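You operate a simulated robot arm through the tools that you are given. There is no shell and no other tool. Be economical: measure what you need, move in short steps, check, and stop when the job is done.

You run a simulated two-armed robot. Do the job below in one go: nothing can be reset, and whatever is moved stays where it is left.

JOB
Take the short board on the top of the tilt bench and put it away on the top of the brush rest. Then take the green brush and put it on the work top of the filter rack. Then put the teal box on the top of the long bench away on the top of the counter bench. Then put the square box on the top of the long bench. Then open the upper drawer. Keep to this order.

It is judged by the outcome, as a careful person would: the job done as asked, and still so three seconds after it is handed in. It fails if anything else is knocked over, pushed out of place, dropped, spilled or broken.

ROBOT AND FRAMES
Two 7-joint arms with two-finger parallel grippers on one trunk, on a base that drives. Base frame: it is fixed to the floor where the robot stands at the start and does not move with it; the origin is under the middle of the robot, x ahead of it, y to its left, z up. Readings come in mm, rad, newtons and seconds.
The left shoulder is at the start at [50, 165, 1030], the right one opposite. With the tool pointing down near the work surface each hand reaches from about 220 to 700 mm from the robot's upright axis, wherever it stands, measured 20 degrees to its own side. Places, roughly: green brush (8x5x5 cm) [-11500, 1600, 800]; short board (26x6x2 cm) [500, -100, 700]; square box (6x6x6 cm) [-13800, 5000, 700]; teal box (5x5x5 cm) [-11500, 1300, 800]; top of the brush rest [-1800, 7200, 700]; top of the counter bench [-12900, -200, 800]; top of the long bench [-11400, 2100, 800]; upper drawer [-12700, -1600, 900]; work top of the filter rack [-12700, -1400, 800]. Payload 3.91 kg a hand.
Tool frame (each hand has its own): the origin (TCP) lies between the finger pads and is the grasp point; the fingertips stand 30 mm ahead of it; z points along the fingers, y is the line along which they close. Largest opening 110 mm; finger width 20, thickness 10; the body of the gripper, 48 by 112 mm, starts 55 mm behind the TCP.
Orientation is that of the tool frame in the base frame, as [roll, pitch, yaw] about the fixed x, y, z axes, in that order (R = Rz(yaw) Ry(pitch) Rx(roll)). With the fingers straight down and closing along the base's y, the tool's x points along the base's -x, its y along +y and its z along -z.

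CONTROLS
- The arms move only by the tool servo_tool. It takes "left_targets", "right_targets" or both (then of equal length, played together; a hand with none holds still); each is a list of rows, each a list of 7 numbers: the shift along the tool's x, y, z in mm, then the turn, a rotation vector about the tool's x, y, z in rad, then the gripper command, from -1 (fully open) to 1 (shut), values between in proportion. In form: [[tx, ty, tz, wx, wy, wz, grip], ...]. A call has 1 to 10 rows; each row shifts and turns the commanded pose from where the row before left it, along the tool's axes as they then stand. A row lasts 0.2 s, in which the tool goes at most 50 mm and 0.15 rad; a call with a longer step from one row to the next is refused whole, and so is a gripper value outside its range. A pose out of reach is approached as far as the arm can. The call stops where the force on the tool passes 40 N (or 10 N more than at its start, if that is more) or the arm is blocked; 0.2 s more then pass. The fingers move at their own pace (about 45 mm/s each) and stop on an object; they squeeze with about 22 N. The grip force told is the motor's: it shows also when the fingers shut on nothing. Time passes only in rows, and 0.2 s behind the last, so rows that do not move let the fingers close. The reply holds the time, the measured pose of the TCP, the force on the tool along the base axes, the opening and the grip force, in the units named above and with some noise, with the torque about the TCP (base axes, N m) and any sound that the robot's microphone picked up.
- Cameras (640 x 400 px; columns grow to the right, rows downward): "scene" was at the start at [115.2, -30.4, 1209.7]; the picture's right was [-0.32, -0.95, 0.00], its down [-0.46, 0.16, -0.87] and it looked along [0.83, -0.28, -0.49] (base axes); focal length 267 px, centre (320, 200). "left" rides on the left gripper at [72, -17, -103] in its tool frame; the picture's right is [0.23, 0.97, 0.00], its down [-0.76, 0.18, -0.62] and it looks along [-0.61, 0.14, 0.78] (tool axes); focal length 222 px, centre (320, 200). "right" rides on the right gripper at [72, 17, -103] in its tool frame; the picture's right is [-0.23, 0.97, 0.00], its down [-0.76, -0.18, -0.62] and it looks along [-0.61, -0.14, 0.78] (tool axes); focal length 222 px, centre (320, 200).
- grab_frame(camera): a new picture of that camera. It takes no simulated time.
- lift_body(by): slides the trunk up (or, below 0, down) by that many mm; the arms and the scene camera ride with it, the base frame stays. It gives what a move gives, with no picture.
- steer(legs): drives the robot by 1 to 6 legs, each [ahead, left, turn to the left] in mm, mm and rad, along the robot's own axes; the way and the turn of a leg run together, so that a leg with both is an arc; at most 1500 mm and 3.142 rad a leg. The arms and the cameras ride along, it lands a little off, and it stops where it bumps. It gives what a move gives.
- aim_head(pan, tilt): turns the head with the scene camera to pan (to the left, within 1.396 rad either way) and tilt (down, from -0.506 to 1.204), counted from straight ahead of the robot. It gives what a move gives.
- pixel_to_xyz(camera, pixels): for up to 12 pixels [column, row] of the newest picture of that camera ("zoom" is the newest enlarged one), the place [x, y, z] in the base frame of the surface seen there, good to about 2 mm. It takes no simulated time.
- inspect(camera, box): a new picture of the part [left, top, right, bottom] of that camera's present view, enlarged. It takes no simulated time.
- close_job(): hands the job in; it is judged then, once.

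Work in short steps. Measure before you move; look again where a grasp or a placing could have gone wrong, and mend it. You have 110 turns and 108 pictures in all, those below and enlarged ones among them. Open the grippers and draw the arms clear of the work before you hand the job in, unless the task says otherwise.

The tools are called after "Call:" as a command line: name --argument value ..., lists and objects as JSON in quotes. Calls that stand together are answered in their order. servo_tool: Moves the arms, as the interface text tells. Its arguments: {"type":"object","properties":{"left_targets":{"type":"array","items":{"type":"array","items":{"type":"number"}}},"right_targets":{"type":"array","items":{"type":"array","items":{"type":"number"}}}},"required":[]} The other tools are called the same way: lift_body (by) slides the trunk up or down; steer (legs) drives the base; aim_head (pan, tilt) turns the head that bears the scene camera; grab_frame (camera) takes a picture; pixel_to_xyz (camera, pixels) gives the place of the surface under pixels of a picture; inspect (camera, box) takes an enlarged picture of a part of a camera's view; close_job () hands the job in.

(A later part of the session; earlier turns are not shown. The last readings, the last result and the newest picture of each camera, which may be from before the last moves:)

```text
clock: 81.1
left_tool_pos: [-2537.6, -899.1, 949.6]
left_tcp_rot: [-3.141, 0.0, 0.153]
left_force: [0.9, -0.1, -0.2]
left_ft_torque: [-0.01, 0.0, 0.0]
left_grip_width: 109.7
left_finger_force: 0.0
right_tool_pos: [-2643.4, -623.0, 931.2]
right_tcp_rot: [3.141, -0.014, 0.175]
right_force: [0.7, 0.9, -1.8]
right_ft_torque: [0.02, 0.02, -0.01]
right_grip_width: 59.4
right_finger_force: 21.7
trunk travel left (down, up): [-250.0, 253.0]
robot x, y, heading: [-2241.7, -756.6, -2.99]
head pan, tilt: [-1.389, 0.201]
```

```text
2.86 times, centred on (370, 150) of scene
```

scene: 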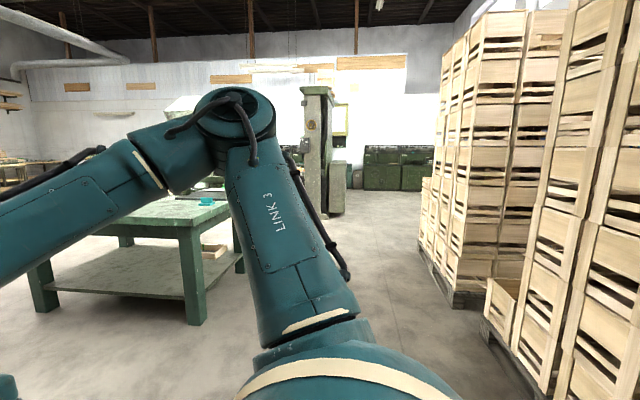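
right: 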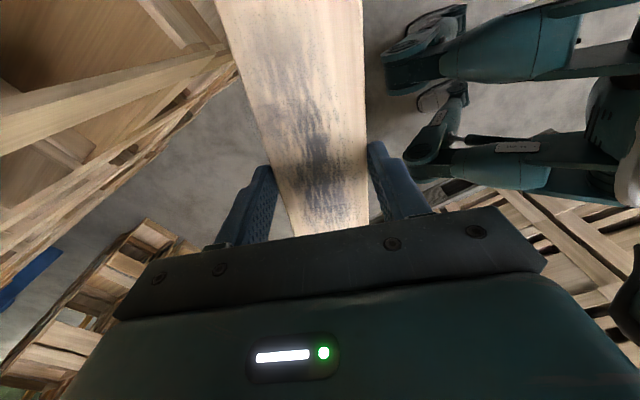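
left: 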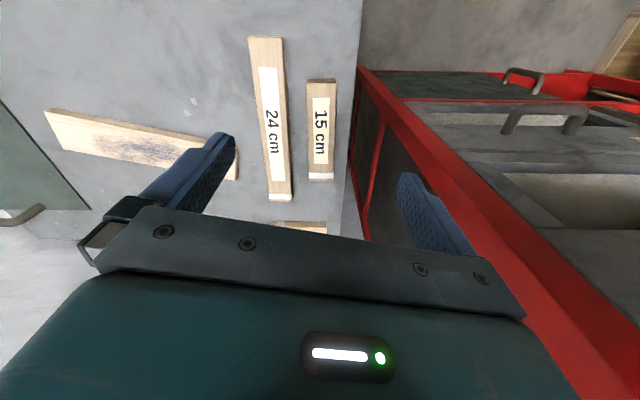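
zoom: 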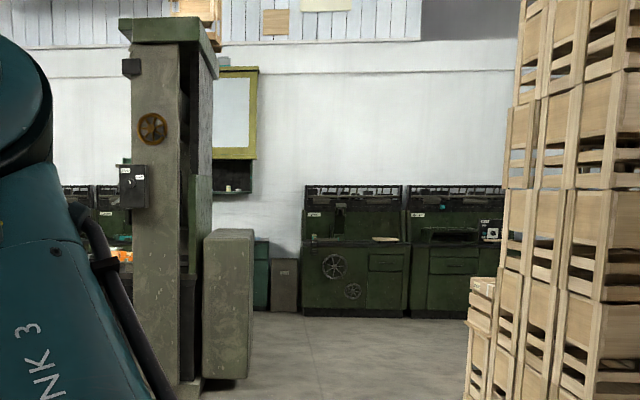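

I turn right and drive to about (−2800,1800), then on in +y to about y=4500 in the aisle.

Call:
steer --legs '[[0, 0, -1.507], [1300, 0, 0], [1315, 0, 0], [0, 0, -0.215], [1400, 0, 0], [1300, 0, 0]]'

Call:
aim_head --pan -0.35 --tilt 0.2

Call:
grab_frame --camera "scene"

```text
clock: 111.1
left_tool_pos: [-2909.9, 4830.4, 949.2]
left_tcp_rot: [-3.141, 0.001, -1.565]
left_force: [0.3, 0.1, 0.7]
left_ft_torque: [0.0, -0.02, -0.03]
left_grip_width: 109.8
left_finger_force: 0.2
right_tool_pos: [-2620.2, 4895.0, 931.7]
right_tcp_rot: [3.14, -0.014, -1.545]
right_force: [0.7, -0.2, -0.9]
right_ft_torque: [0.0, -0.02, 0.01]
right_grip_width: 59.3
right_finger_force: 21.7
trunk travel left (down, up): [-250.0, 253.0]
robot x, y, heading: [-2810.8, 4516.8, 1.575]
head pan, tilt: [-1.389, 0.201]
```

```text
clock: 112.4
left_tool_pos: [-2911.6, 4830.7, 950.7]
left_tcp_rot: [-3.14, 0.0, -1.566]
left_force: [0.0, 0.1, 0.6]
left_ft_torque: [0.0, 0.0, 0.0]
left_grip_width: 110.0
left_finger_force: 0.1
right_tool_pos: [-2620.2, 4895.2, 931.9]
right_tcp_rot: [-3.141, -0.014, -1.545]
right_force: [-0.4, 0.4, -1.8]
right_ft_torque: [-0.03, 0.01, -0.02]
right_grip_width: 59.4
right_finger_force: 22.0
trunk travel left (down, up): [-250.0, 253.0]
robot x, y, heading: [-2811.5, 4512.6, 1.572]
head pan, tilt: [-0.351, 0.201]
```

```text
82 pictures are left
```

scene: 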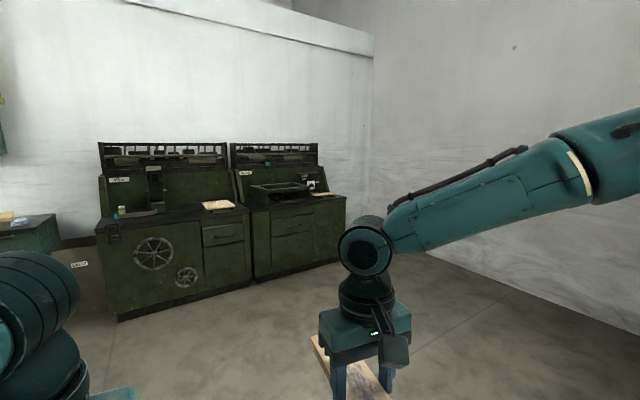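

Two green benches stand at the wall. I measure their tops to find which one is at (−1800,7200), and zoom in on the labels.

Call:
pixel_to_xyz --camera "scene" --pixels '[[220, 205], [280, 190], [320, 193], [330, 184], [180, 210], [250, 278], [345, 250], [250, 205], [290, 203], [240, 173], [120, 180], [120, 318]]'

Call:
inspect --camera "scene" --box '[90, 130, 360, 300]'

```text
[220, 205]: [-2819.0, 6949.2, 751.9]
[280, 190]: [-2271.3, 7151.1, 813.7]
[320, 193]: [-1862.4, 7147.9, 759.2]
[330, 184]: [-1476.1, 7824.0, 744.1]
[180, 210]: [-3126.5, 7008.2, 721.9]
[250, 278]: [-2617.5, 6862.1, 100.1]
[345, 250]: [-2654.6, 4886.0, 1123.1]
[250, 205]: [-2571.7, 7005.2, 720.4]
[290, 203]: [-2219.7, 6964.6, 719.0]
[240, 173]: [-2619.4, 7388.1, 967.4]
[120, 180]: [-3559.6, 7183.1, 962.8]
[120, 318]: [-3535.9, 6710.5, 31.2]
```

```text
2.35 times, centred on (225, 215) of scene
```

zoom: 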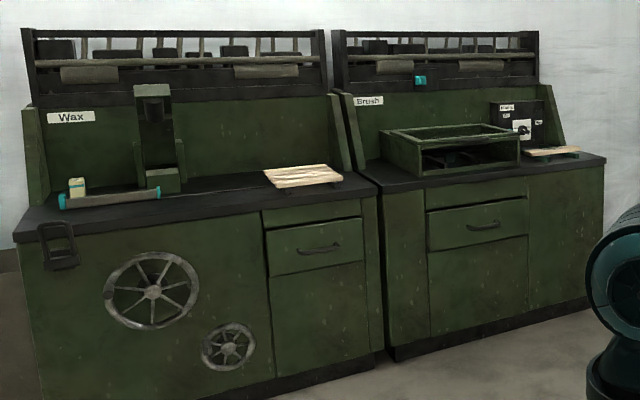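

The right bench is labelled "Brush" and has a small slatted item near (−1860,7150). I drive closer in front of it and look.

Call:
steer --legs '[[1400, 0, 0], [0, -900, 0]]'

Call:
aim_head --pan 0.0 --tilt 0.4

Call:
grab_frame --camera "scene"

```text
clock: 123.8
left_tool_pos: [-1987.5, 6238.5, 949.8]
left_tcp_rot: [3.141, 0.0, -1.616]
left_force: [0.4, 0.3, -0.6]
left_ft_torque: [-0.01, 0.04, 0.0]
left_grip_width: 109.9
left_finger_force: 0.1
right_tool_pos: [-1695.9, 6289.3, 931.6]
right_tcp_rot: [3.14, -0.012, -1.594]
right_force: [0.4, 0.2, -0.6]
right_ft_torque: [0.0, -0.01, 0.04]
right_grip_width: 59.6
right_finger_force: 22.1
trunk travel left (down, up): [-250.0, 253.0]
robot x, y, heading: [-1901.4, 5921.9, 1.527]
head pan, tilt: [-0.351, 0.201]
```

```text
clock: 124.7
left_tool_pos: [-1987.3, 6239.1, 950.9]
left_tcp_rot: [3.142, 0.0, -1.615]
left_force: [-0.1, 0.3, -0.7]
left_ft_torque: [-0.01, -0.04, 0.0]
left_grip_width: 110.0
left_finger_force: 0.0
right_tool_pos: [-1695.7, 6290.2, 931.7]
right_tcp_rot: [3.141, -0.015, -1.596]
right_force: [-0.8, 0.4, -2.6]
right_ft_torque: [0.01, 0.01, 0.0]
right_grip_width: 59.5
right_finger_force: 22.1
trunk travel left (down, up): [-250.0, 253.0]
robot x, y, heading: [-1900.4, 5920.0, 1.525]
head pan, tilt: [0.0, 0.4]
```

```text
80 pictures are left
```

scene: 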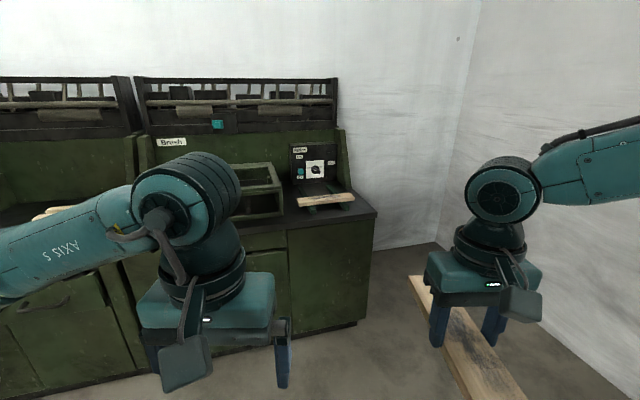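

I zoom in on the item at (325,198) and measure it.

Call:
inspect --camera "scene" --box '[220, 120, 400, 240]'

Call:
pixel_to_xyz --camera "scene" --pixels '[[301, 202], [352, 198], [350, 192], [303, 196], [326, 198], [370, 212], [340, 215], [290, 215], [340, 188], [310, 188], [265, 185]]'

```text
3.33 times, centred on (310, 180) of scene
```

zoom: 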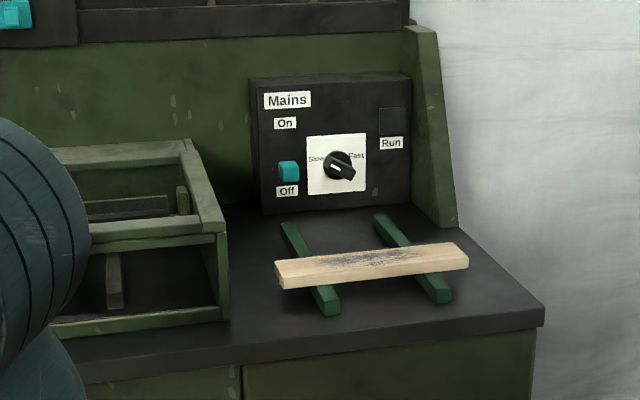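

```text
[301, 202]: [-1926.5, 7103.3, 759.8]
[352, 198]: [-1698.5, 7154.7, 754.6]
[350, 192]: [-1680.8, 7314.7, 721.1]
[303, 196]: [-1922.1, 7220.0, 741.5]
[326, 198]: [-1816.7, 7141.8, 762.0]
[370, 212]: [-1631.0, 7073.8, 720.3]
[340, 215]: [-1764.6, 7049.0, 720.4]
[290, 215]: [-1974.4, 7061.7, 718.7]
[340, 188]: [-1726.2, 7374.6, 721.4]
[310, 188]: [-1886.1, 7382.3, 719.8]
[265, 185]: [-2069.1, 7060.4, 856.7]
```

The rest is two green bars (tops ≈740) that already hold one board at y≈7150; there seems to be room behind it. I drive nearer, then look from above.

Call:
steer --legs '[[0, 0, 0.045], [600, 120, 0]]'

Call:
lift_body --by 150

Call:
aim_head --pan -0.2 --tilt 0.75

Call:
grab_frame --camera "scene"

```text
clock: 128.5
left_tool_pos: [-2116.2, 6845.8, 950.2]
left_tcp_rot: [-3.142, 0.0, -1.575]
left_force: [0.3, 0.3, 0.1]
left_ft_torque: [0.03, -0.01, 0.0]
left_grip_width: 110.1
left_finger_force: 0.1
right_tool_pos: [-1826.2, 6908.6, 931.1]
right_tcp_rot: [3.141, -0.015, -1.552]
right_force: [-0.6, 0.1, -1.2]
right_ft_torque: [-0.04, -0.01, -0.05]
right_grip_width: 59.6
right_finger_force: 22.5
trunk travel left (down, up): [-250.0, 253.0]
robot x, y, heading: [-2016.5, 6531.8, 1.571]
head pan, tilt: [0.0, 0.4]
```

```text
clock: 130.3
left_tool_pos: [-2116.0, 6846.9, 1099.6]
left_tcp_rot: [-3.141, -0.001, -1.573]
left_force: [-0.2, -0.9, -0.3]
left_ft_torque: [-0.01, 0.03, 0.01]
left_grip_width: 109.8
left_finger_force: 0.1
right_tool_pos: [-1825.5, 6907.6, 1082.8]
right_tcp_rot: [3.139, -0.014, -1.552]
right_force: [0.5, 0.6, -1.0]
right_ft_torque: [-0.02, 0.03, 0.0]
right_grip_width: 59.4
right_finger_force: 22.3
trunk travel left (down, up): [-400.0, 103.0]
robot x, y, heading: [-2014.8, 6527.3, 1.574]
head pan, tilt: [0.0, 0.4]
```

```text
clock: 131.1
left_tool_pos: [-2115.5, 6846.5, 1099.8]
left_tcp_rot: [-3.141, 0.0, -1.575]
left_force: [1.0, -0.6, -0.3]
left_ft_torque: [-0.03, 0.02, -0.03]
left_grip_width: 110.1
left_finger_force: 0.1
right_tool_pos: [-1825.3, 6909.3, 1081.6]
right_tcp_rot: [3.14, -0.012, -1.553]
right_force: [0.0, -0.1, -1.8]
right_ft_torque: [0.01, 0.01, 0.0]
right_grip_width: 59.7
right_finger_force: 21.9
trunk travel left (down, up): [-400.0, 103.0]
robot x, y, heading: [-2015.3, 6531.8, 1.567]
head pan, tilt: [-0.201, 0.75]
```

```text
78 pictures are left
```

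scene: 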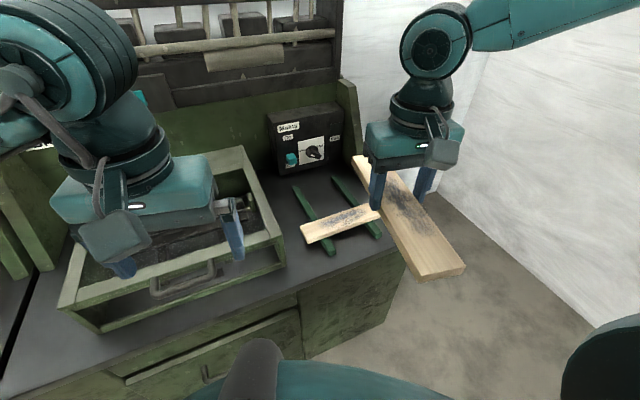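

Rails visible from (294,187)–(331,254) and (333,177)–(378,238). I measure them and the board on them.

Call:
pixel_to_xyz --camera "scene" --pixels '[[295, 188], [330, 252], [335, 179], [377, 236], [302, 229], [372, 207], [306, 244], [379, 217], [312, 215], [350, 199], [300, 175], [340, 165]]'

Call:
inspect --camera "scene" --box '[260, 120, 420, 270]'

```text
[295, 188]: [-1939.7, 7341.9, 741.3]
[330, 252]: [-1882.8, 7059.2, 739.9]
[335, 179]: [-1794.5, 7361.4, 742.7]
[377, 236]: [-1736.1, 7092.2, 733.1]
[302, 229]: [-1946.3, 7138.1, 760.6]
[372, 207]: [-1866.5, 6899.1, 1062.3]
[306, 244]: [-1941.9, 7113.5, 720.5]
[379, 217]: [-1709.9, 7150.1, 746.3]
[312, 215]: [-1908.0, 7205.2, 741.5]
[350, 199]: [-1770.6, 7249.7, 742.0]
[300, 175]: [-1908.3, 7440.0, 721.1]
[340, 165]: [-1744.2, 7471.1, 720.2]
```

```text
2.67 times, centred on (340, 195) of scene
```

zoom: 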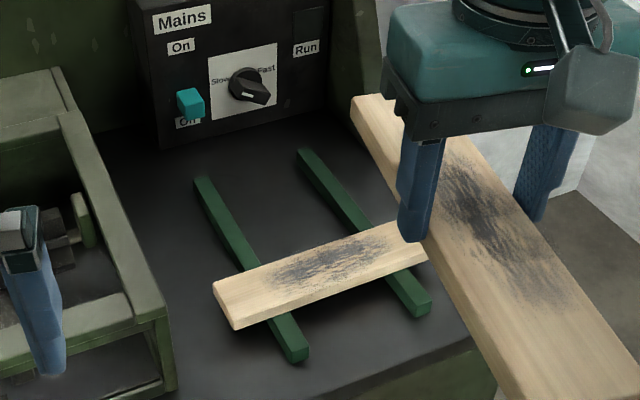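

Rails tilt about 0.2 rad; there is ≈175 mm free behind the resting board. I measure the held board's corners, the bench edge and the front clearance.

Call:
grab_frame --camera "scene"

Call:
pixel_to_xyz --camera "scene" --pixels '[[356, 159], [419, 276], [464, 267], [300, 293], [180, 345], [360, 270], [318, 226], [367, 207], [345, 207], [330, 236], [285, 165], [335, 120]]'

```text
76 pictures are left
```

scene: 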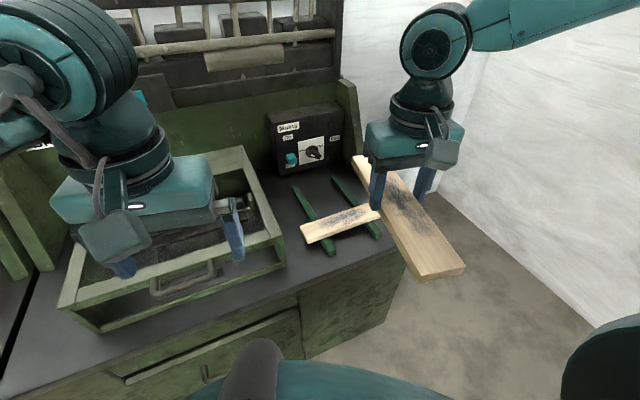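

```text
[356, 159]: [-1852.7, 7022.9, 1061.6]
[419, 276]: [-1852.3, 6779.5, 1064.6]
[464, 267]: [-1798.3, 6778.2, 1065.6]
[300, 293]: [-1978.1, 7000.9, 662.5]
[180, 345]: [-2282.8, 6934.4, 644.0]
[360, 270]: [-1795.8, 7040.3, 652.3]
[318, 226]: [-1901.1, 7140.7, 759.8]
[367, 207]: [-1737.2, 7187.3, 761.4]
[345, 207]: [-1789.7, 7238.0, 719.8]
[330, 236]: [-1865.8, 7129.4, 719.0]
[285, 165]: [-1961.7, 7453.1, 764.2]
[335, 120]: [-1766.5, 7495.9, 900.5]
```

The held board is centred in the grip (6778…7023). The bench is turned 0.2 rad, so I turn the base by that, shift so the target lies 580 ahead and 210 right, and begin turning the board across the rails.

Call:
steer --legs '[[0, 0, 0.2], [75, -99, 0]]'

Call:
servo_tool --right_targets '[[0, 0, 0, 0, 0, -0.15, 1], [0, 0, 0, 0, 0, -0.15, 1], [0, 0, 0, 0, 0, -0.15, 1], [0, 0, 0, 0, 0, -0.15, 1], [0, 0, 0, 0, 0, -0.15, 1], [0, 0, 0, 0, 0, -0.15, 1], [0, 0, 0, 0, 0, -0.15, 1], [0, 0, 0, 0, 0, -0.15, 1], [0, 0, 0, 0, 0, -0.15, 1], [0, 0, 0, 0, 0, -0.15, 1]]'

```text
clock: 133.1
left_tool_pos: [-2093.8, 6914.6, 1100.4]
left_tcp_rot: [-3.141, -0.002, -1.373]
left_force: [0.9, -0.6, 0.2]
left_ft_torque: [-0.04, 0.02, 0.0]
left_grip_width: 109.9
left_finger_force: 0.1
right_tool_pos: [-1822.7, 7033.2, 1082.2]
right_tcp_rot: [3.139, -0.013, -1.35]
right_force: [0.2, 0.8, -1.3]
right_ft_torque: [-0.02, 0.0, 0.02]
right_grip_width: 59.3
right_finger_force: 21.6
trunk travel left (down, up): [-400.0, 103.0]
robot x, y, heading: [-1932.1, 6622.4, 1.768]
head pan, tilt: [-0.201, 0.75]
```

```text
clock: 135.3
left_tool_pos: [-2095.0, 6913.4, 1099.7]
left_tcp_rot: [3.141, 0.001, -1.372]
left_force: [0.3, 0.7, 0.3]
left_ft_torque: [0.02, -0.01, 0.02]
left_grip_width: 110.0
left_finger_force: 0.0
right_tool_pos: [-1822.2, 7032.0, 1082.4]
right_tcp_rot: [3.128, -0.001, 0.152]
right_force: [0.5, 0.1, -0.4]
right_ft_torque: [0.02, -0.03, 0.03]
right_grip_width: 59.3
right_finger_force: 22.0
trunk travel left (down, up): [-400.0, 103.0]
robot x, y, heading: [-1936.1, 6627.7, 1.767]
head pan, tilt: [-0.201, 0.75]
```

I lower the trunk again, then fix the small yaw/roll error and move over the rails.

Call:
lift_body --by -150

Call:
servo_tool --right_targets '[[0, 0, 0, 0.013, 0, -0.053, 1], [5, -40, 10, 0, 0, 0, 1], [5, -40, 20, 0, 0, 0, 1], [5, -40, 20, 0, 0, 0, 1], [5, -40, 20, 0, 0, 0, 1], [0, -43, 20, 0, 0, 0, 1]]'

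Call:
grab_frame --camera "scene"

```text
clock: 137.1
left_tool_pos: [-2094.4, 6912.0, 949.4]
left_tcp_rot: [3.142, 0.0, -1.373]
left_force: [0.0, -0.6, 0.1]
left_ft_torque: [0.02, 0.01, 0.03]
left_grip_width: 110.1
left_finger_force: 0.0
right_tool_pos: [-1823.3, 7032.4, 933.6]
right_tcp_rot: [3.129, 0.002, 0.148]
right_force: [0.0, -0.3, -1.1]
right_ft_torque: [0.03, 0.02, 0.0]
right_grip_width: 59.7
right_finger_force: 21.7
trunk travel left (down, up): [-250.0, 253.0]
robot x, y, heading: [-1933.1, 6625.1, 1.77]
head pan, tilt: [-0.201, 0.75]
```

```text
clock: 138.5
left_tool_pos: [-2094.1, 6912.7, 949.7]
left_tcp_rot: [-3.139, -0.002, -1.371]
left_force: [-0.3, -0.1, 0.4]
left_ft_torque: [0.01, -0.03, -0.02]
left_grip_width: 109.9
left_finger_force: 0.1
right_tool_pos: [-1812.7, 7206.1, 854.4]
right_tcp_rot: [-3.142, 0.001, 0.203]
right_force: [-0.4, 0.9, -1.2]
right_ft_torque: [-0.01, 0.03, 0.03]
right_grip_width: 59.4
right_finger_force: 21.9
right hand out of reach, approached as far as the arm can: row 6
trunk travel left (down, up): [-250.0, 253.0]
robot x, y, heading: [-1933.0, 6624.4, 1.77]
head pan, tilt: [-0.201, 0.75]
```

```text
75 pictures are left
```

scene: 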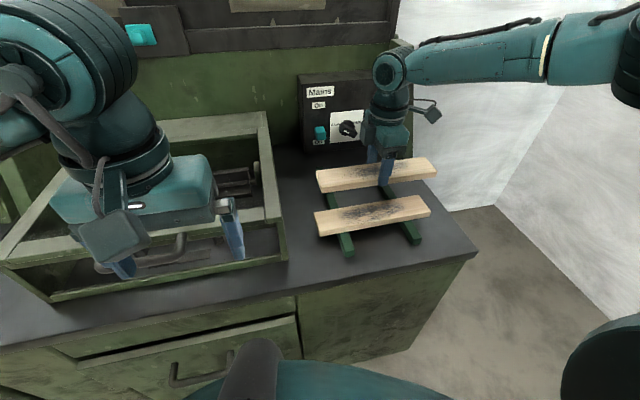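

Parallel to the resting board. I lower 30 mm more and make the rest of the shift (tool x −24, y −35).

Call:
servo_tool --right_targets '[[-12, 0, 20, 0, 0, 0, 1], [-12, -10, 10, 0, 0, 0, 1], [0, -25, 0, 0, 0, 0, 1], [0, 0, 0, 0, 0, 0, 1]]'

```text
clock: 139.5
left_tool_pos: [-2094.0, 6913.3, 949.8]
left_tcp_rot: [-3.141, 0.0, -1.372]
left_force: [0.2, -0.4, 0.0]
left_ft_torque: [0.03, 0.05, -0.02]
left_grip_width: 109.9
left_finger_force: 0.2
right_tool_pos: [-1812.0, 7203.8, 843.6]
right_tcp_rot: [-3.141, 0.001, 0.203]
right_force: [0.9, -0.3, -1.6]
right_ft_torque: [0.01, -0.03, -0.01]
right_grip_width: 59.5
right_finger_force: 21.8
right hand out of reach, approached as far as the arm can: row 1, 2, 3
trunk travel left (down, up): [-250.0, 253.0]
robot x, y, heading: [-1935.3, 6626.4, 1.767]
head pan, tilt: [-0.201, 0.75]
```

The arm is at its limit, so I move the base instead: 35 mm ahead and 25 left.

Call:
steer --legs '[[35, 25, 0]]'

Call:
servo_tool --right_targets '[[0, 0, 10, 0, 0, 0, 1]]'

Call:
grab_frame --camera "right"

```text
clock: 140.4
left_tool_pos: [-2125.4, 6942.5, 950.8]
left_tcp_rot: [-3.141, 0.0, -1.371]
left_force: [-0.2, 0.5, 0.1]
left_ft_torque: [0.0, 0.01, 0.01]
left_grip_width: 110.0
left_finger_force: 0.1
right_tool_pos: [-1842.5, 7232.3, 843.5]
right_tcp_rot: [3.141, 0.002, 0.2]
right_force: [0.2, -0.2, -1.9]
right_ft_torque: [0.0, -0.01, 0.02]
right_grip_width: 59.4
right_finger_force: 21.6
trunk travel left (down, up): [-250.0, 253.0]
robot x, y, heading: [-1962.6, 6653.4, 1.764]
head pan, tilt: [-0.201, 0.75]
```

```text
clock: 140.8
left_tool_pos: [-2125.1, 6941.9, 948.9]
left_tcp_rot: [3.141, 0.0, -1.371]
left_force: [-0.2, -0.1, 0.6]
left_ft_torque: [0.0, 0.0, 0.02]
left_grip_width: 110.0
left_finger_force: 0.1
right_tool_pos: [-1839.6, 7229.7, 834.1]
right_tcp_rot: [-3.141, 0.004, 0.201]
right_force: [0.4, 0.1, -2.0]
right_ft_torque: [-0.01, 0.04, -0.02]
right_grip_width: 59.7
right_finger_force: 22.2
trunk travel left (down, up): [-250.0, 253.0]
robot x, y, heading: [-1966.0, 6652.0, 1.767]
head pan, tilt: [-0.201, 0.75]
```

```text
74 pictures are left
```

right: 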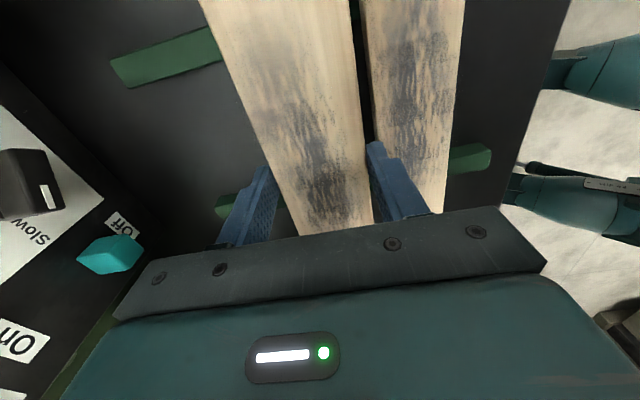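

Parallel. I measure the gap: our edge at (352,60) and (365,150), the resting board's edge at (365,30) and (372,110).

Call:
pixel_to_xyz --camera "right" --pixels '[[345, 60], [375, 60], [380, 110], [355, 130], [225, 60], [120, 75], [485, 158], [440, 60]]'

```text
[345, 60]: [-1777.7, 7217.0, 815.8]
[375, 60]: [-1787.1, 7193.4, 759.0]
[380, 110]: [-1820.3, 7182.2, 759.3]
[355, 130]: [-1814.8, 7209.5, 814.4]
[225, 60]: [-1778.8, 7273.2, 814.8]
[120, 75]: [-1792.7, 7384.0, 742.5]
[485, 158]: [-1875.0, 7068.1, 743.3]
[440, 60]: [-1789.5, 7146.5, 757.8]
```

The gap is only about 18 mm, so I move 20 mm further back with the base, then descend to a little above the rails.

Call:
steer --legs '[[22, 0, 0]]'

Call:
servo_tool --right_targets '[[0, 0, 25, 0, 0, 0, 1], [0, 0, 20, 0, 0, 0, 1], [0, 0, 0, 0, 0, 0, 1]]'

Call:
grab_frame --camera "right"

Call:
pixel_to_xyz --camera "right" --pixels '[[345, 60], [380, 60], [385, 110], [355, 130]]'

```text
clock: 141.6
left_tool_pos: [-2129.6, 6963.7, 951.0]
left_tcp_rot: [3.142, -0.002, -1.372]
left_force: [0.2, 0.9, -0.1]
left_ft_torque: [-0.03, -0.01, -0.01]
left_grip_width: 109.8
left_finger_force: 0.1
right_tool_pos: [-1844.6, 7251.6, 834.3]
right_tcp_rot: [3.141, 0.003, 0.202]
right_force: [0.3, 0.4, -1.7]
right_ft_torque: [-0.05, 0.0, 0.01]
right_grip_width: 59.3
right_finger_force: 22.0
trunk travel left (down, up): [-250.0, 253.0]
robot x, y, heading: [-1969.3, 6674.5, 1.768]
head pan, tilt: [-0.201, 0.75]
```

```text
clock: 142.4
left_tool_pos: [-2129.3, 6963.5, 950.4]
left_tcp_rot: [-3.141, 0.0, -1.371]
left_force: [-0.1, 0.3, -0.3]
left_ft_torque: [-0.02, 0.0, 0.01]
left_grip_width: 110.0
left_finger_force: 0.0
right_tool_pos: [-1833.0, 7238.6, 796.2]
right_tcp_rot: [-3.14, 0.003, 0.2]
right_force: [-0.6, -0.2, -1.4]
right_ft_torque: [0.04, 0.01, 0.0]
right_grip_width: 59.8
right_finger_force: 21.5
right hand out of reach, approached as far as the arm can: row 1, 2
trunk travel left (down, up): [-250.0, 253.0]
robot x, y, heading: [-1970.3, 6675.8, 1.771]
head pan, tilt: [-0.201, 0.75]
```

```text
73 pictures are left
```

right: 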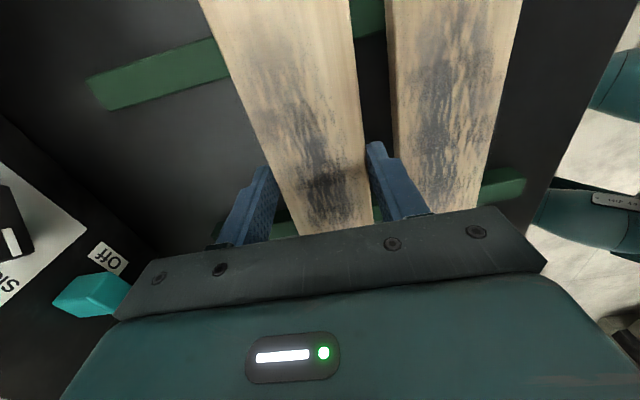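

```text
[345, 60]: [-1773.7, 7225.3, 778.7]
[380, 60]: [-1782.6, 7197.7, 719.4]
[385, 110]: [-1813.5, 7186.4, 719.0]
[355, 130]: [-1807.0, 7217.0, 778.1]
```

Descending pulls the hand in, so I lower with the trunk instead: 17 mm to just about touch the rails (gap to the other board ≈27 mm).

Call:
lift_body --by -17

Call:
grab_frame --camera "right"

```text
clock: 143.0
left_tool_pos: [-2129.6, 6963.4, 933.0]
left_tcp_rot: [3.142, 0.001, -1.372]
left_force: [0.4, -0.4, 0.1]
left_ft_torque: [0.01, -0.02, -0.01]
left_grip_width: 110.3
left_finger_force: 0.0
right_tool_pos: [-1834.0, 7239.6, 779.3]
right_tcp_rot: [-3.14, 0.003, 0.201]
right_force: [-0.5, 0.9, -1.2]
right_ft_torque: [-0.03, 0.01, -0.01]
right_grip_width: 59.2
right_finger_force: 22.3
trunk travel left (down, up): [-233.0, 270.0]
robot x, y, heading: [-1969.1, 6675.4, 1.773]
head pan, tilt: [-0.201, 0.75]
```

```text
72 pictures are left
```

right: 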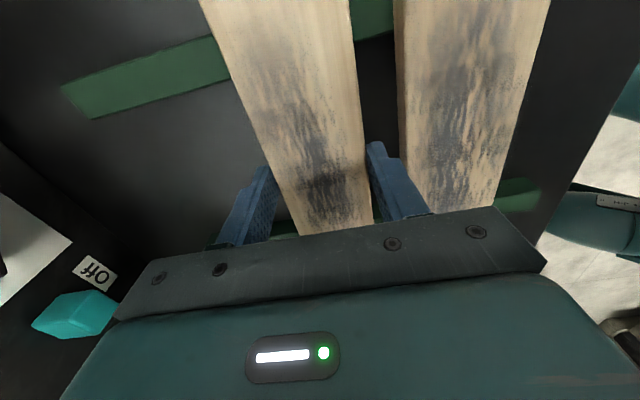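

I lower another 4 mm, watching the force, to seat the board.

Call:
lift_body --by -4

Call:
pixel_to_xyz --camera "right" --pixels '[[320, 60], [450, 60], [150, 80]]'

```text
clock: 143.6
left_tool_pos: [-2129.8, 6962.7, 930.8]
left_tcp_rot: [-3.142, 0.002, -1.37]
left_force: [-0.7, 0.2, 0.1]
left_ft_torque: [-0.03, 0.01, 0.04]
left_grip_width: 109.8
left_finger_force: 0.1
right_tool_pos: [-1834.1, 7239.3, 776.9]
right_tcp_rot: [-3.136, 0.004, 0.199]
right_force: [2.9, -1.4, 13.1]
right_ft_torque: [-0.37, 0.09, 0.07]
right_grip_width: 59.4
right_finger_force: 21.6
trunk travel left (down, up): [-229.0, 274.0]
robot x, y, heading: [-1967.3, 6671.8, 1.771]
head pan, tilt: [-0.201, 0.75]
```

```text
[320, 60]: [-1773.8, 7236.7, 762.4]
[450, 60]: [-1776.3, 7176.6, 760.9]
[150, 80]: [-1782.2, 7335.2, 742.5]
```

Contact (13 N) at the same height as the other board. I open only to about 78 mm so the finger does not touch the other board, then rise with the trunk.

Call:
servo_tool --right_targets '[[0, 0, 0, 0, 0, 0, -0.42], [0, 0, 0, 0, 0, 0, -0.42], [0, 0, 0, 0, 0, 0, -0.42]]'

Call:
lift_body --by 100

Call:
grab_frame --camera "right"

```text
clock: 144.3
left_tool_pos: [-2129.7, 6963.9, 929.0]
left_tcp_rot: [-3.14, 0.0, -1.371]
left_force: [-0.3, -0.5, 0.8]
left_ft_torque: [0.01, -0.02, -0.01]
left_grip_width: 110.1
left_finger_force: 0.0
right_tool_pos: [-1833.4, 7238.0, 774.5]
right_tcp_rot: [-3.14, 0.003, 0.201]
right_force: [0.0, 0.3, -0.7]
right_ft_torque: [0.0, 0.02, -0.01]
right_grip_width: 78.1
right_finger_force: 0.0
trunk travel left (down, up): [-229.0, 274.0]
robot x, y, heading: [-1967.8, 6676.1, 1.764]
head pan, tilt: [-0.201, 0.75]
```

```text
clock: 145.7
left_tool_pos: [-2129.9, 6964.8, 1029.4]
left_tcp_rot: [3.141, 0.002, -1.371]
left_force: [-0.7, 0.3, -0.5]
left_ft_torque: [-0.04, 0.0, 0.01]
left_grip_width: 109.9
left_finger_force: 0.0
right_tool_pos: [-1833.7, 7239.1, 874.4]
right_tcp_rot: [-3.138, 0.005, 0.201]
right_force: [0.0, -0.6, 1.2]
right_ft_torque: [0.01, -0.01, 0.01]
right_grip_width: 78.1
right_finger_force: 0.0
trunk travel left (down, up): [-329.0, 174.0]
robot x, y, heading: [-1970.6, 6678.2, 1.774]
head pan, tilt: [-0.201, 0.75]
```

```text
71 pictures are left
```

right: 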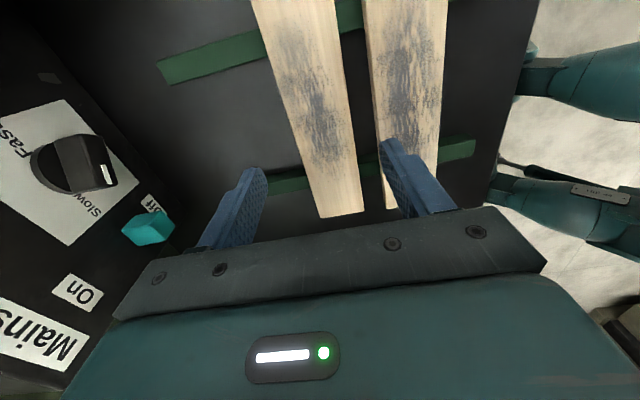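

The board lies on both rails next to the other. I draw the right arm in, back off 700 mm, turn left to face −x and look over the hall.

Call:
servo_tool --right_targets '[[0, 45, -20, 0, 0, 0, -0.42], [0, 45, -20, 0, 0, 0, -1], [-10, 45, 0, 0, 0, 0, -1], [-10, 45, 0, 0, 0, 0, -1]]'

Call:
steer --legs '[[-700, 0, 0], [0, 0, 1.6]]'

Call:
aim_head --pan 0.1 --tilt 0.15

Call:
grab_frame --camera "scene"

```text
clock: 146.7
left_tool_pos: [-2129.4, 6962.4, 1029.9]
left_tcp_rot: [3.14, 0.0, -1.371]
left_force: [0.4, -0.4, 0.4]
left_ft_torque: [0.04, -0.02, 0.02]
left_grip_width: 110.0
left_finger_force: 0.1
right_tool_pos: [-1815.5, 7057.7, 914.9]
right_tcp_rot: [-3.138, 0.004, 0.201]
right_force: [-0.2, 0.3, 0.4]
right_ft_torque: [0.0, 0.0, 0.01]
right_grip_width: 110.0
right_finger_force: 0.0
trunk travel left (down, up): [-329.0, 174.0]
robot x, y, heading: [-1968.5, 6676.0, 1.771]
head pan, tilt: [-0.201, 0.75]
```

```text
clock: 154.4
left_tool_pos: [-2115.4, 5819.1, 1028.9]
left_tcp_rot: [3.141, -0.001, 0.22]
left_force: [-0.6, -0.9, 0.5]
left_ft_torque: [0.02, -0.02, -0.01]
left_grip_width: 109.7
left_finger_force: 0.0
right_tool_pos: [-2217.2, 6130.4, 914.6]
right_tcp_rot: [-3.14, 0.003, 1.793]
right_force: [1.0, -1.4, -0.2]
right_ft_torque: [0.0, -0.01, 0.02]
right_grip_width: 109.9
right_finger_force: 0.1
trunk travel left (down, up): [-329.0, 174.0]
robot x, y, heading: [-1830.6, 5984.3, -2.929]
head pan, tilt: [-0.201, 0.75]
```

```text
clock: 155.4
left_tool_pos: [-2113.8, 5819.7, 1028.7]
left_tcp_rot: [-3.141, -0.001, 0.219]
left_force: [-1.0, 0.8, 0.9]
left_ft_torque: [-0.02, 0.01, 0.02]
left_grip_width: 109.8
left_finger_force: 0.0
right_tool_pos: [-2215.1, 6130.0, 913.8]
right_tcp_rot: [-3.139, 0.002, 1.791]
right_force: [0.0, -0.2, 0.1]
right_ft_torque: [-0.02, 0.02, 0.0]
right_grip_width: 110.1
right_finger_force: 0.1
trunk travel left (down, up): [-329.0, 174.0]
robot x, y, heading: [-1833.4, 5987.1, -2.925]
head pan, tilt: [0.099, 0.15]
```

```text
70 pictures are left
```

scene: 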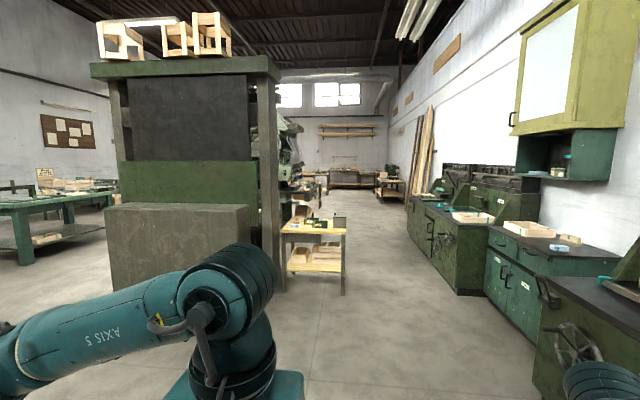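

There is an aisle ahead at (370,220). I measure its bounds.

Call:
pixel_to_xyz --camera "scene" --pixels '[[343, 292], [285, 292], [460, 290], [410, 235], [500, 310], [370, 200], [352, 180], [385, 200], [375, 240], [345, 195], [330, 185], [310, 185]]'

Call:
inspect --camera "scene" --box '[270, 120, 430, 230]'

```text
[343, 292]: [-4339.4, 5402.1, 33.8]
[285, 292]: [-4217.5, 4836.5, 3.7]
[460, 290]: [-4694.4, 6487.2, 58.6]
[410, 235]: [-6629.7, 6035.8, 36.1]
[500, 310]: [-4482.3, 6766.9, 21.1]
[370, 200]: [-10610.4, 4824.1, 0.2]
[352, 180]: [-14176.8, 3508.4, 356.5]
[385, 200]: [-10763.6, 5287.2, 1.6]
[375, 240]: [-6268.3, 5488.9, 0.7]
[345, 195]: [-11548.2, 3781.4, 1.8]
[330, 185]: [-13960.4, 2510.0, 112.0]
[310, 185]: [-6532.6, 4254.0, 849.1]
```

```text
3.64 times, centred on (350, 175) of scene
```

zoom: 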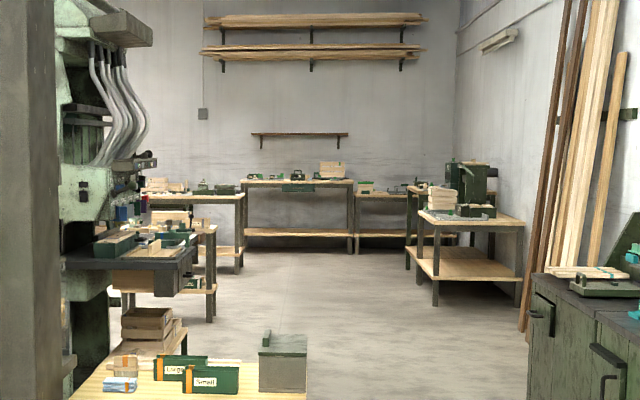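

I drive along the aisle: to (−4400,5920), then to (−6500,5310).

Call:
steer --legs '[[0, 0, -0.178], [1300, 0, 0], [1270, 0, 0], [0, 0, 0.245], [1100, 0, 0], [1084, 0, 0]]'

Call:
aim_head --pan 0.3 --tilt 0.15

Call:
grab_frame --camera "scene"

```text
clock: 180.2
left_tool_pos: [-6817.6, 4963.0, 1029.3]
left_tcp_rot: [-3.141, -0.001, 0.318]
left_force: [-0.6, 0.6, 1.4]
left_ft_torque: [0.01, 0.03, -0.03]
left_grip_width: 110.2
left_finger_force: 0.1
right_tool_pos: [-6950.4, 5259.3, 915.5]
right_tcp_rot: [-3.139, 0.004, 1.894]
right_force: [0.0, 0.1, 0.2]
right_ft_torque: [0.02, 0.0, -0.03]
right_grip_width: 110.0
right_finger_force: 0.1
trunk travel left (down, up): [-329.0, 174.0]
robot x, y, heading: [-6552.5, 5155.7, -2.824]
head pan, tilt: [0.099, 0.15]
```

```text
clock: 180.9
left_tool_pos: [-6817.0, 4961.1, 1028.6]
left_tcp_rot: [3.141, 0.0, 0.317]
left_force: [0.5, 0.3, -0.2]
left_ft_torque: [0.01, -0.02, 0.04]
left_grip_width: 110.0
left_finger_force: 0.1
right_tool_pos: [-6949.3, 5260.7, 914.1]
right_tcp_rot: [-3.14, 0.003, 1.893]
right_force: [0.0, -0.9, -0.6]
right_ft_torque: [-0.01, -0.02, 0.02]
right_grip_width: 109.8
right_finger_force: 0.0
trunk travel left (down, up): [-329.0, 174.0]
robot x, y, heading: [-6548.9, 5158.5, -2.824]
head pan, tilt: [0.3, 0.15]
```

```text
68 pictures are left
```

scene: 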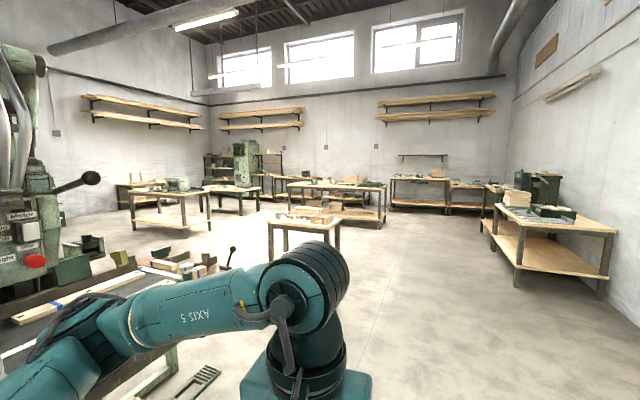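

I identify the tables by measuring their tops.

Call:
pixel_to_xyz --camera "scene" --pixels '[[165, 193], [240, 190], [335, 186], [420, 180], [300, 222], [550, 225], [470, 185], [275, 235], [385, 225], [205, 230], [500, 188], [137, 185]]'

Call:
inspect --camera "scene" --box '[110, 130, 400, 260]'

```text
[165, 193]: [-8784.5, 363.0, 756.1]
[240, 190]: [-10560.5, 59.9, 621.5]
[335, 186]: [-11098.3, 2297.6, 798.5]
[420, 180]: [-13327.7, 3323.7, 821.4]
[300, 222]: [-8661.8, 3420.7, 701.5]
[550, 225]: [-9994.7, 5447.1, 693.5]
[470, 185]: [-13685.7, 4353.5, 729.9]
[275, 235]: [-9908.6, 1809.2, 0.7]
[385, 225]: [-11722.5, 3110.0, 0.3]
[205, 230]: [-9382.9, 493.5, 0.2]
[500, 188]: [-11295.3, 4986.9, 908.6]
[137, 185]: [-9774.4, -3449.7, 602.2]
```

```text
2.21 times, centred on (255, 195) of scene
```

zoom: 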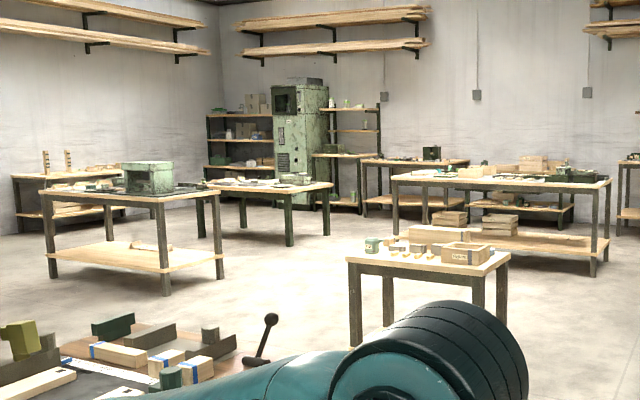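

The long bench is the one near (−11100,2300,798). I pass north of the small table at (−8660,3420) and approach the bench, stopping short to look.

Call:
steer --legs '[[0, 0, -0.034], [1500, 0, 0], [1500, 0, 0], [0, 0, 0.85], [1200, 0, 0]]'

Call:
aim_head --pan -0.6 --tilt 0.3

Call:
grab_frame --camera "scene"

```text
clock: 203.8
left_tool_pos: [-10107.6, 2992.1, 1029.0]
left_tcp_rot: [-3.142, 0.001, 1.068]
left_force: [0.5, -0.1, 0.6]
left_ft_torque: [-0.01, 0.01, 0.0]
left_grip_width: 110.0
left_finger_force: 0.0
right_tool_pos: [-10408.7, 3123.4, 914.8]
right_tcp_rot: [3.141, 0.003, 2.639]
right_force: [0.2, 0.4, -0.8]
right_ft_torque: [0.01, 0.0, -0.02]
right_grip_width: 110.3
right_finger_force: 0.1
trunk travel left (down, up): [-329.0, 174.0]
robot x, y, heading: [-10042.1, 3318.3, -2.078]
head pan, tilt: [0.3, 0.15]
```

```text
clock: 204.9
left_tool_pos: [-10107.1, 2993.1, 1029.2]
left_tcp_rot: [3.141, 0.0, 1.068]
left_force: [0.4, -0.1, -0.3]
left_ft_torque: [-0.01, 0.01, -0.01]
left_grip_width: 110.1
left_finger_force: 0.0
right_tool_pos: [-10406.1, 3123.1, 914.9]
right_tcp_rot: [-3.139, 0.003, 2.64]
right_force: [-0.3, -0.4, -0.6]
right_ft_torque: [0.02, -0.01, 0.02]
right_grip_width: 110.0
right_finger_force: 0.1
trunk travel left (down, up): [-329.0, 174.0]
robot x, y, heading: [-10044.9, 3316.7, -2.074]
head pan, tilt: [-0.6, 0.3]
```

```text
66 pictures are left
```

scene: 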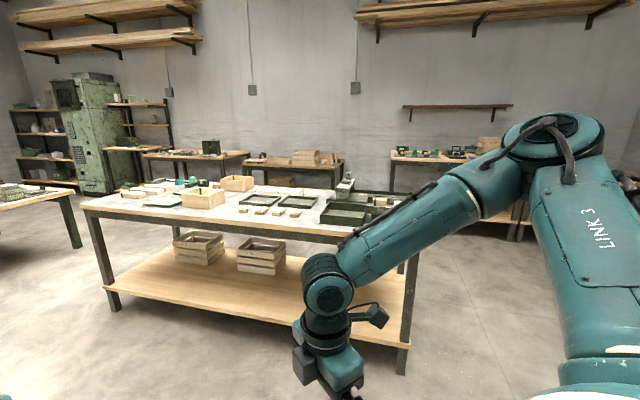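

I zoom onto the bench top and measure its corners and the small items.

Call:
inspect --camera "scene" --box '[70, 160, 400, 250]'

Call:
pixel_to_xyz --camera "scene" --pixels '[[85, 207], [380, 245], [180, 181], [192, 181], [155, 202], [205, 192], [113, 308], [403, 370], [131, 188], [235, 178], [65, 240]]'

```text
1.94 times, centred on (235, 205) of scene
```

zoom: 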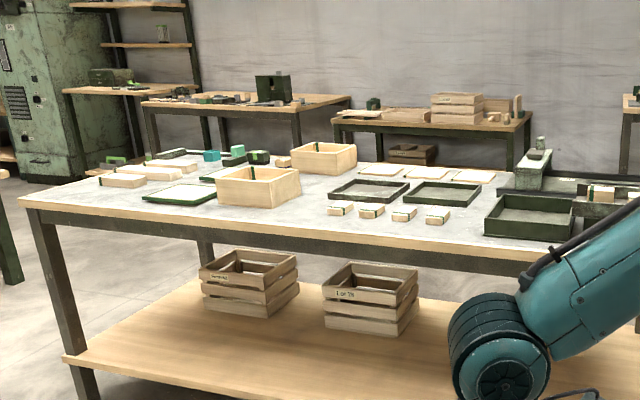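

```text
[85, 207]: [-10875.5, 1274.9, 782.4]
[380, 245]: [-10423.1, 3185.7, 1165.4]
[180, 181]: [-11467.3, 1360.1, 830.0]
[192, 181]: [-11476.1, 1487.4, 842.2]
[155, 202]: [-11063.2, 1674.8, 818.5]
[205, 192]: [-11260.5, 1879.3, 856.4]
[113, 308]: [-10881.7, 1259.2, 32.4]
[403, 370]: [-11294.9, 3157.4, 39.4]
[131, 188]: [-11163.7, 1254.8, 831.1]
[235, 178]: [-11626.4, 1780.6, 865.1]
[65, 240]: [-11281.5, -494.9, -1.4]
```

Teal box is near (−11467,1360), close to the bench's left end and back edge. I drive round the left end: to about (−10350,650), then face −x and look.

Call:
steer --legs '[[0, 0, 0.389], [1350, 0, 0], [1330, 0, 0], [0, 0, -1.456]]'

Call:
aim_head --pan 0.0 --tilt 0.35

Call:
grab_frame --camera "scene"

```text
clock: 222.8
left_tool_pos: [-10635.7, 520.2, 1027.7]
left_tcp_rot: [3.14, 0.001, 0.02]
left_force: [0.8, -0.5, 0.0]
left_ft_torque: [-0.01, 0.0, -0.01]
left_grip_width: 110.0
left_finger_force: 0.0
right_tool_pos: [-10673.6, 844.5, 914.0]
right_tcp_rot: [-3.139, 0.002, 1.592]
right_force: [-0.3, -0.2, 0.7]
right_ft_torque: [-0.03, -0.01, -0.01]
right_grip_width: 110.1
right_finger_force: 0.2
trunk travel left (down, up): [-329.0, 174.0]
robot x, y, heading: [-10324.2, 628.3, -3.12]
head pan, tilt: [-0.6, 0.3]
```

```text
clock: 223.8
left_tool_pos: [-10637.0, 519.4, 1029.5]
left_tcp_rot: [3.14, 0.0, 0.019]
left_force: [0.0, 0.2, 0.8]
left_ft_torque: [-0.02, 0.0, 0.01]
left_grip_width: 110.2
left_finger_force: 0.0
right_tool_pos: [-10673.2, 844.0, 914.9]
right_tcp_rot: [-3.14, 0.005, 1.595]
right_force: [0.1, -0.3, 0.3]
right_ft_torque: [0.01, -0.01, 0.01]
right_grip_width: 110.0
right_finger_force: 0.0
trunk travel left (down, up): [-329.0, 174.0]
robot x, y, heading: [-10323.3, 626.7, -3.123]
head pan, tilt: [0.0, 0.351]
```

```text
64 pictures are left
```

scene: 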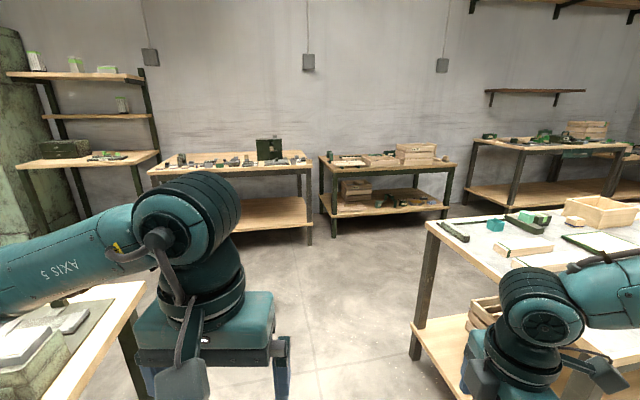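

I measure the gap, the bench back corner (428,222), the teal box (495,225), the green block (540,217), and the tables behind.

Call:
pixel_to_xyz --camera "scene" --pixels '[[428, 222], [495, 225], [530, 215], [543, 222], [140, 285], [410, 355], [310, 245], [320, 210], [445, 215], [500, 220], [230, 170], [385, 165]]'

Call:
inspect --camera "scene" --box '[410, 180, 640, 290]'

```text
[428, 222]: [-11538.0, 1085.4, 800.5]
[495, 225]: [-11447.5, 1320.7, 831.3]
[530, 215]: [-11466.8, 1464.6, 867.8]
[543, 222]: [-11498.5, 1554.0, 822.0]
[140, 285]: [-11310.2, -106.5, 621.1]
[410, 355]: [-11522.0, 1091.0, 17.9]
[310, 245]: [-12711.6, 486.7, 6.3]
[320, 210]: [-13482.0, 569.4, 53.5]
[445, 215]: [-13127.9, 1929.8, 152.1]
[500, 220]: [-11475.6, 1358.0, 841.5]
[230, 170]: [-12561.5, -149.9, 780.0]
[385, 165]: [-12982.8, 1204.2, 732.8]
```

```text
2.78 times, centred on (525, 235) of scene
```

zoom: 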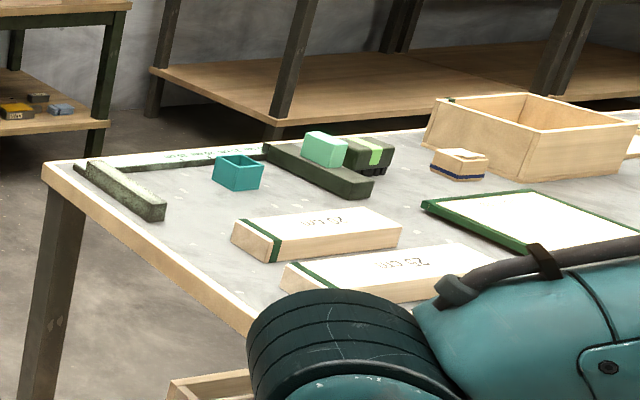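

The brush is near (−11500,1550). I drive round behind the bench to about (−12045,1625), then face it (heading ≈0.22), with the trunk raised a little for clearance.

Call:
lift_body --by 100

Call:
steer --legs '[[1300, 0, 0], [430, 0, 0], [0, 0, -1.589], [1030, 0, 0], [0, 0, -1.353]]'

Call:
aim_head --pan -0.1 --tilt 0.75

Call:
grab_frame --camera "scene"

```text
clock: 225.2
left_tool_pos: [-10635.5, 519.6, 1128.9]
left_tcp_rot: [3.141, 0.0, 0.021]
left_force: [0.4, 0.1, 0.0]
left_ft_torque: [-0.02, 0.0, -0.01]
left_grip_width: 110.2
left_finger_force: 0.0
right_tool_pos: [-10675.2, 844.9, 1013.9]
right_tcp_rot: [-3.139, 0.004, 1.594]
right_force: [-0.2, 0.8, 0.7]
right_ft_torque: [-0.01, -0.03, -0.01]
right_grip_width: 110.0
right_finger_force: 0.0
trunk travel left (down, up): [-429.0, 74.0]
robot x, y, heading: [-10322.1, 625.4, -3.121]
head pan, tilt: [0.0, 0.351]
```

```text
clock: 245.9
left_tool_pos: [-11770.2, 1791.4, 1129.8]
left_tcp_rot: [3.14, -0.001, -2.927]
left_force: [0.3, -0.6, 0.3]
left_ft_torque: [0.0, 0.02, 0.01]
left_grip_width: 109.6
left_finger_force: 0.0
right_tool_pos: [-11670.9, 1480.1, 1015.3]
right_tcp_rot: [-3.141, 0.004, -1.356]
right_force: [0.3, 0.3, -0.2]
right_ft_torque: [0.02, 0.0, -0.01]
right_grip_width: 109.9
right_finger_force: 0.0
trunk travel left (down, up): [-429.0, 74.0]
robot x, y, heading: [-12057.8, 1628.7, 0.217]
head pan, tilt: [0.0, 0.351]
```

```text
clock: 246.8
left_tool_pos: [-11769.8, 1792.8, 1128.4]
left_tcp_rot: [3.14, 0.001, -2.927]
left_force: [0.3, 0.6, 0.0]
left_ft_torque: [0.0, -0.02, 0.0]
left_grip_width: 110.0
left_finger_force: 0.1
right_tool_pos: [-11670.5, 1481.9, 1014.9]
right_tcp_rot: [-3.14, 0.003, -1.357]
right_force: [-0.4, 0.1, -0.4]
right_ft_torque: [0.0, -0.04, 0.01]
right_grip_width: 110.0
right_finger_force: 0.1
trunk travel left (down, up): [-429.0, 74.0]
robot x, y, heading: [-12058.4, 1630.9, 0.216]
head pan, tilt: [-0.099, 0.75]
```

```text
62 pictures are left
```

scene: 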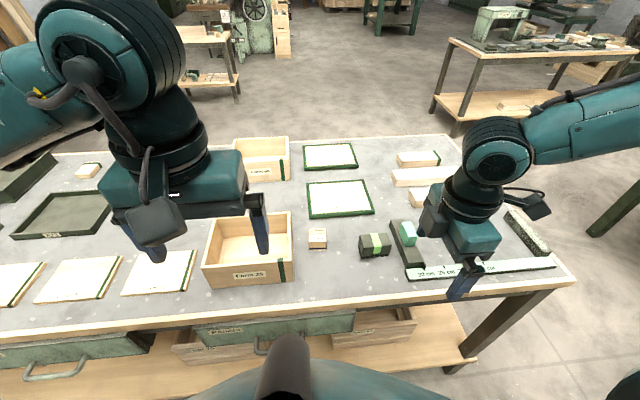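

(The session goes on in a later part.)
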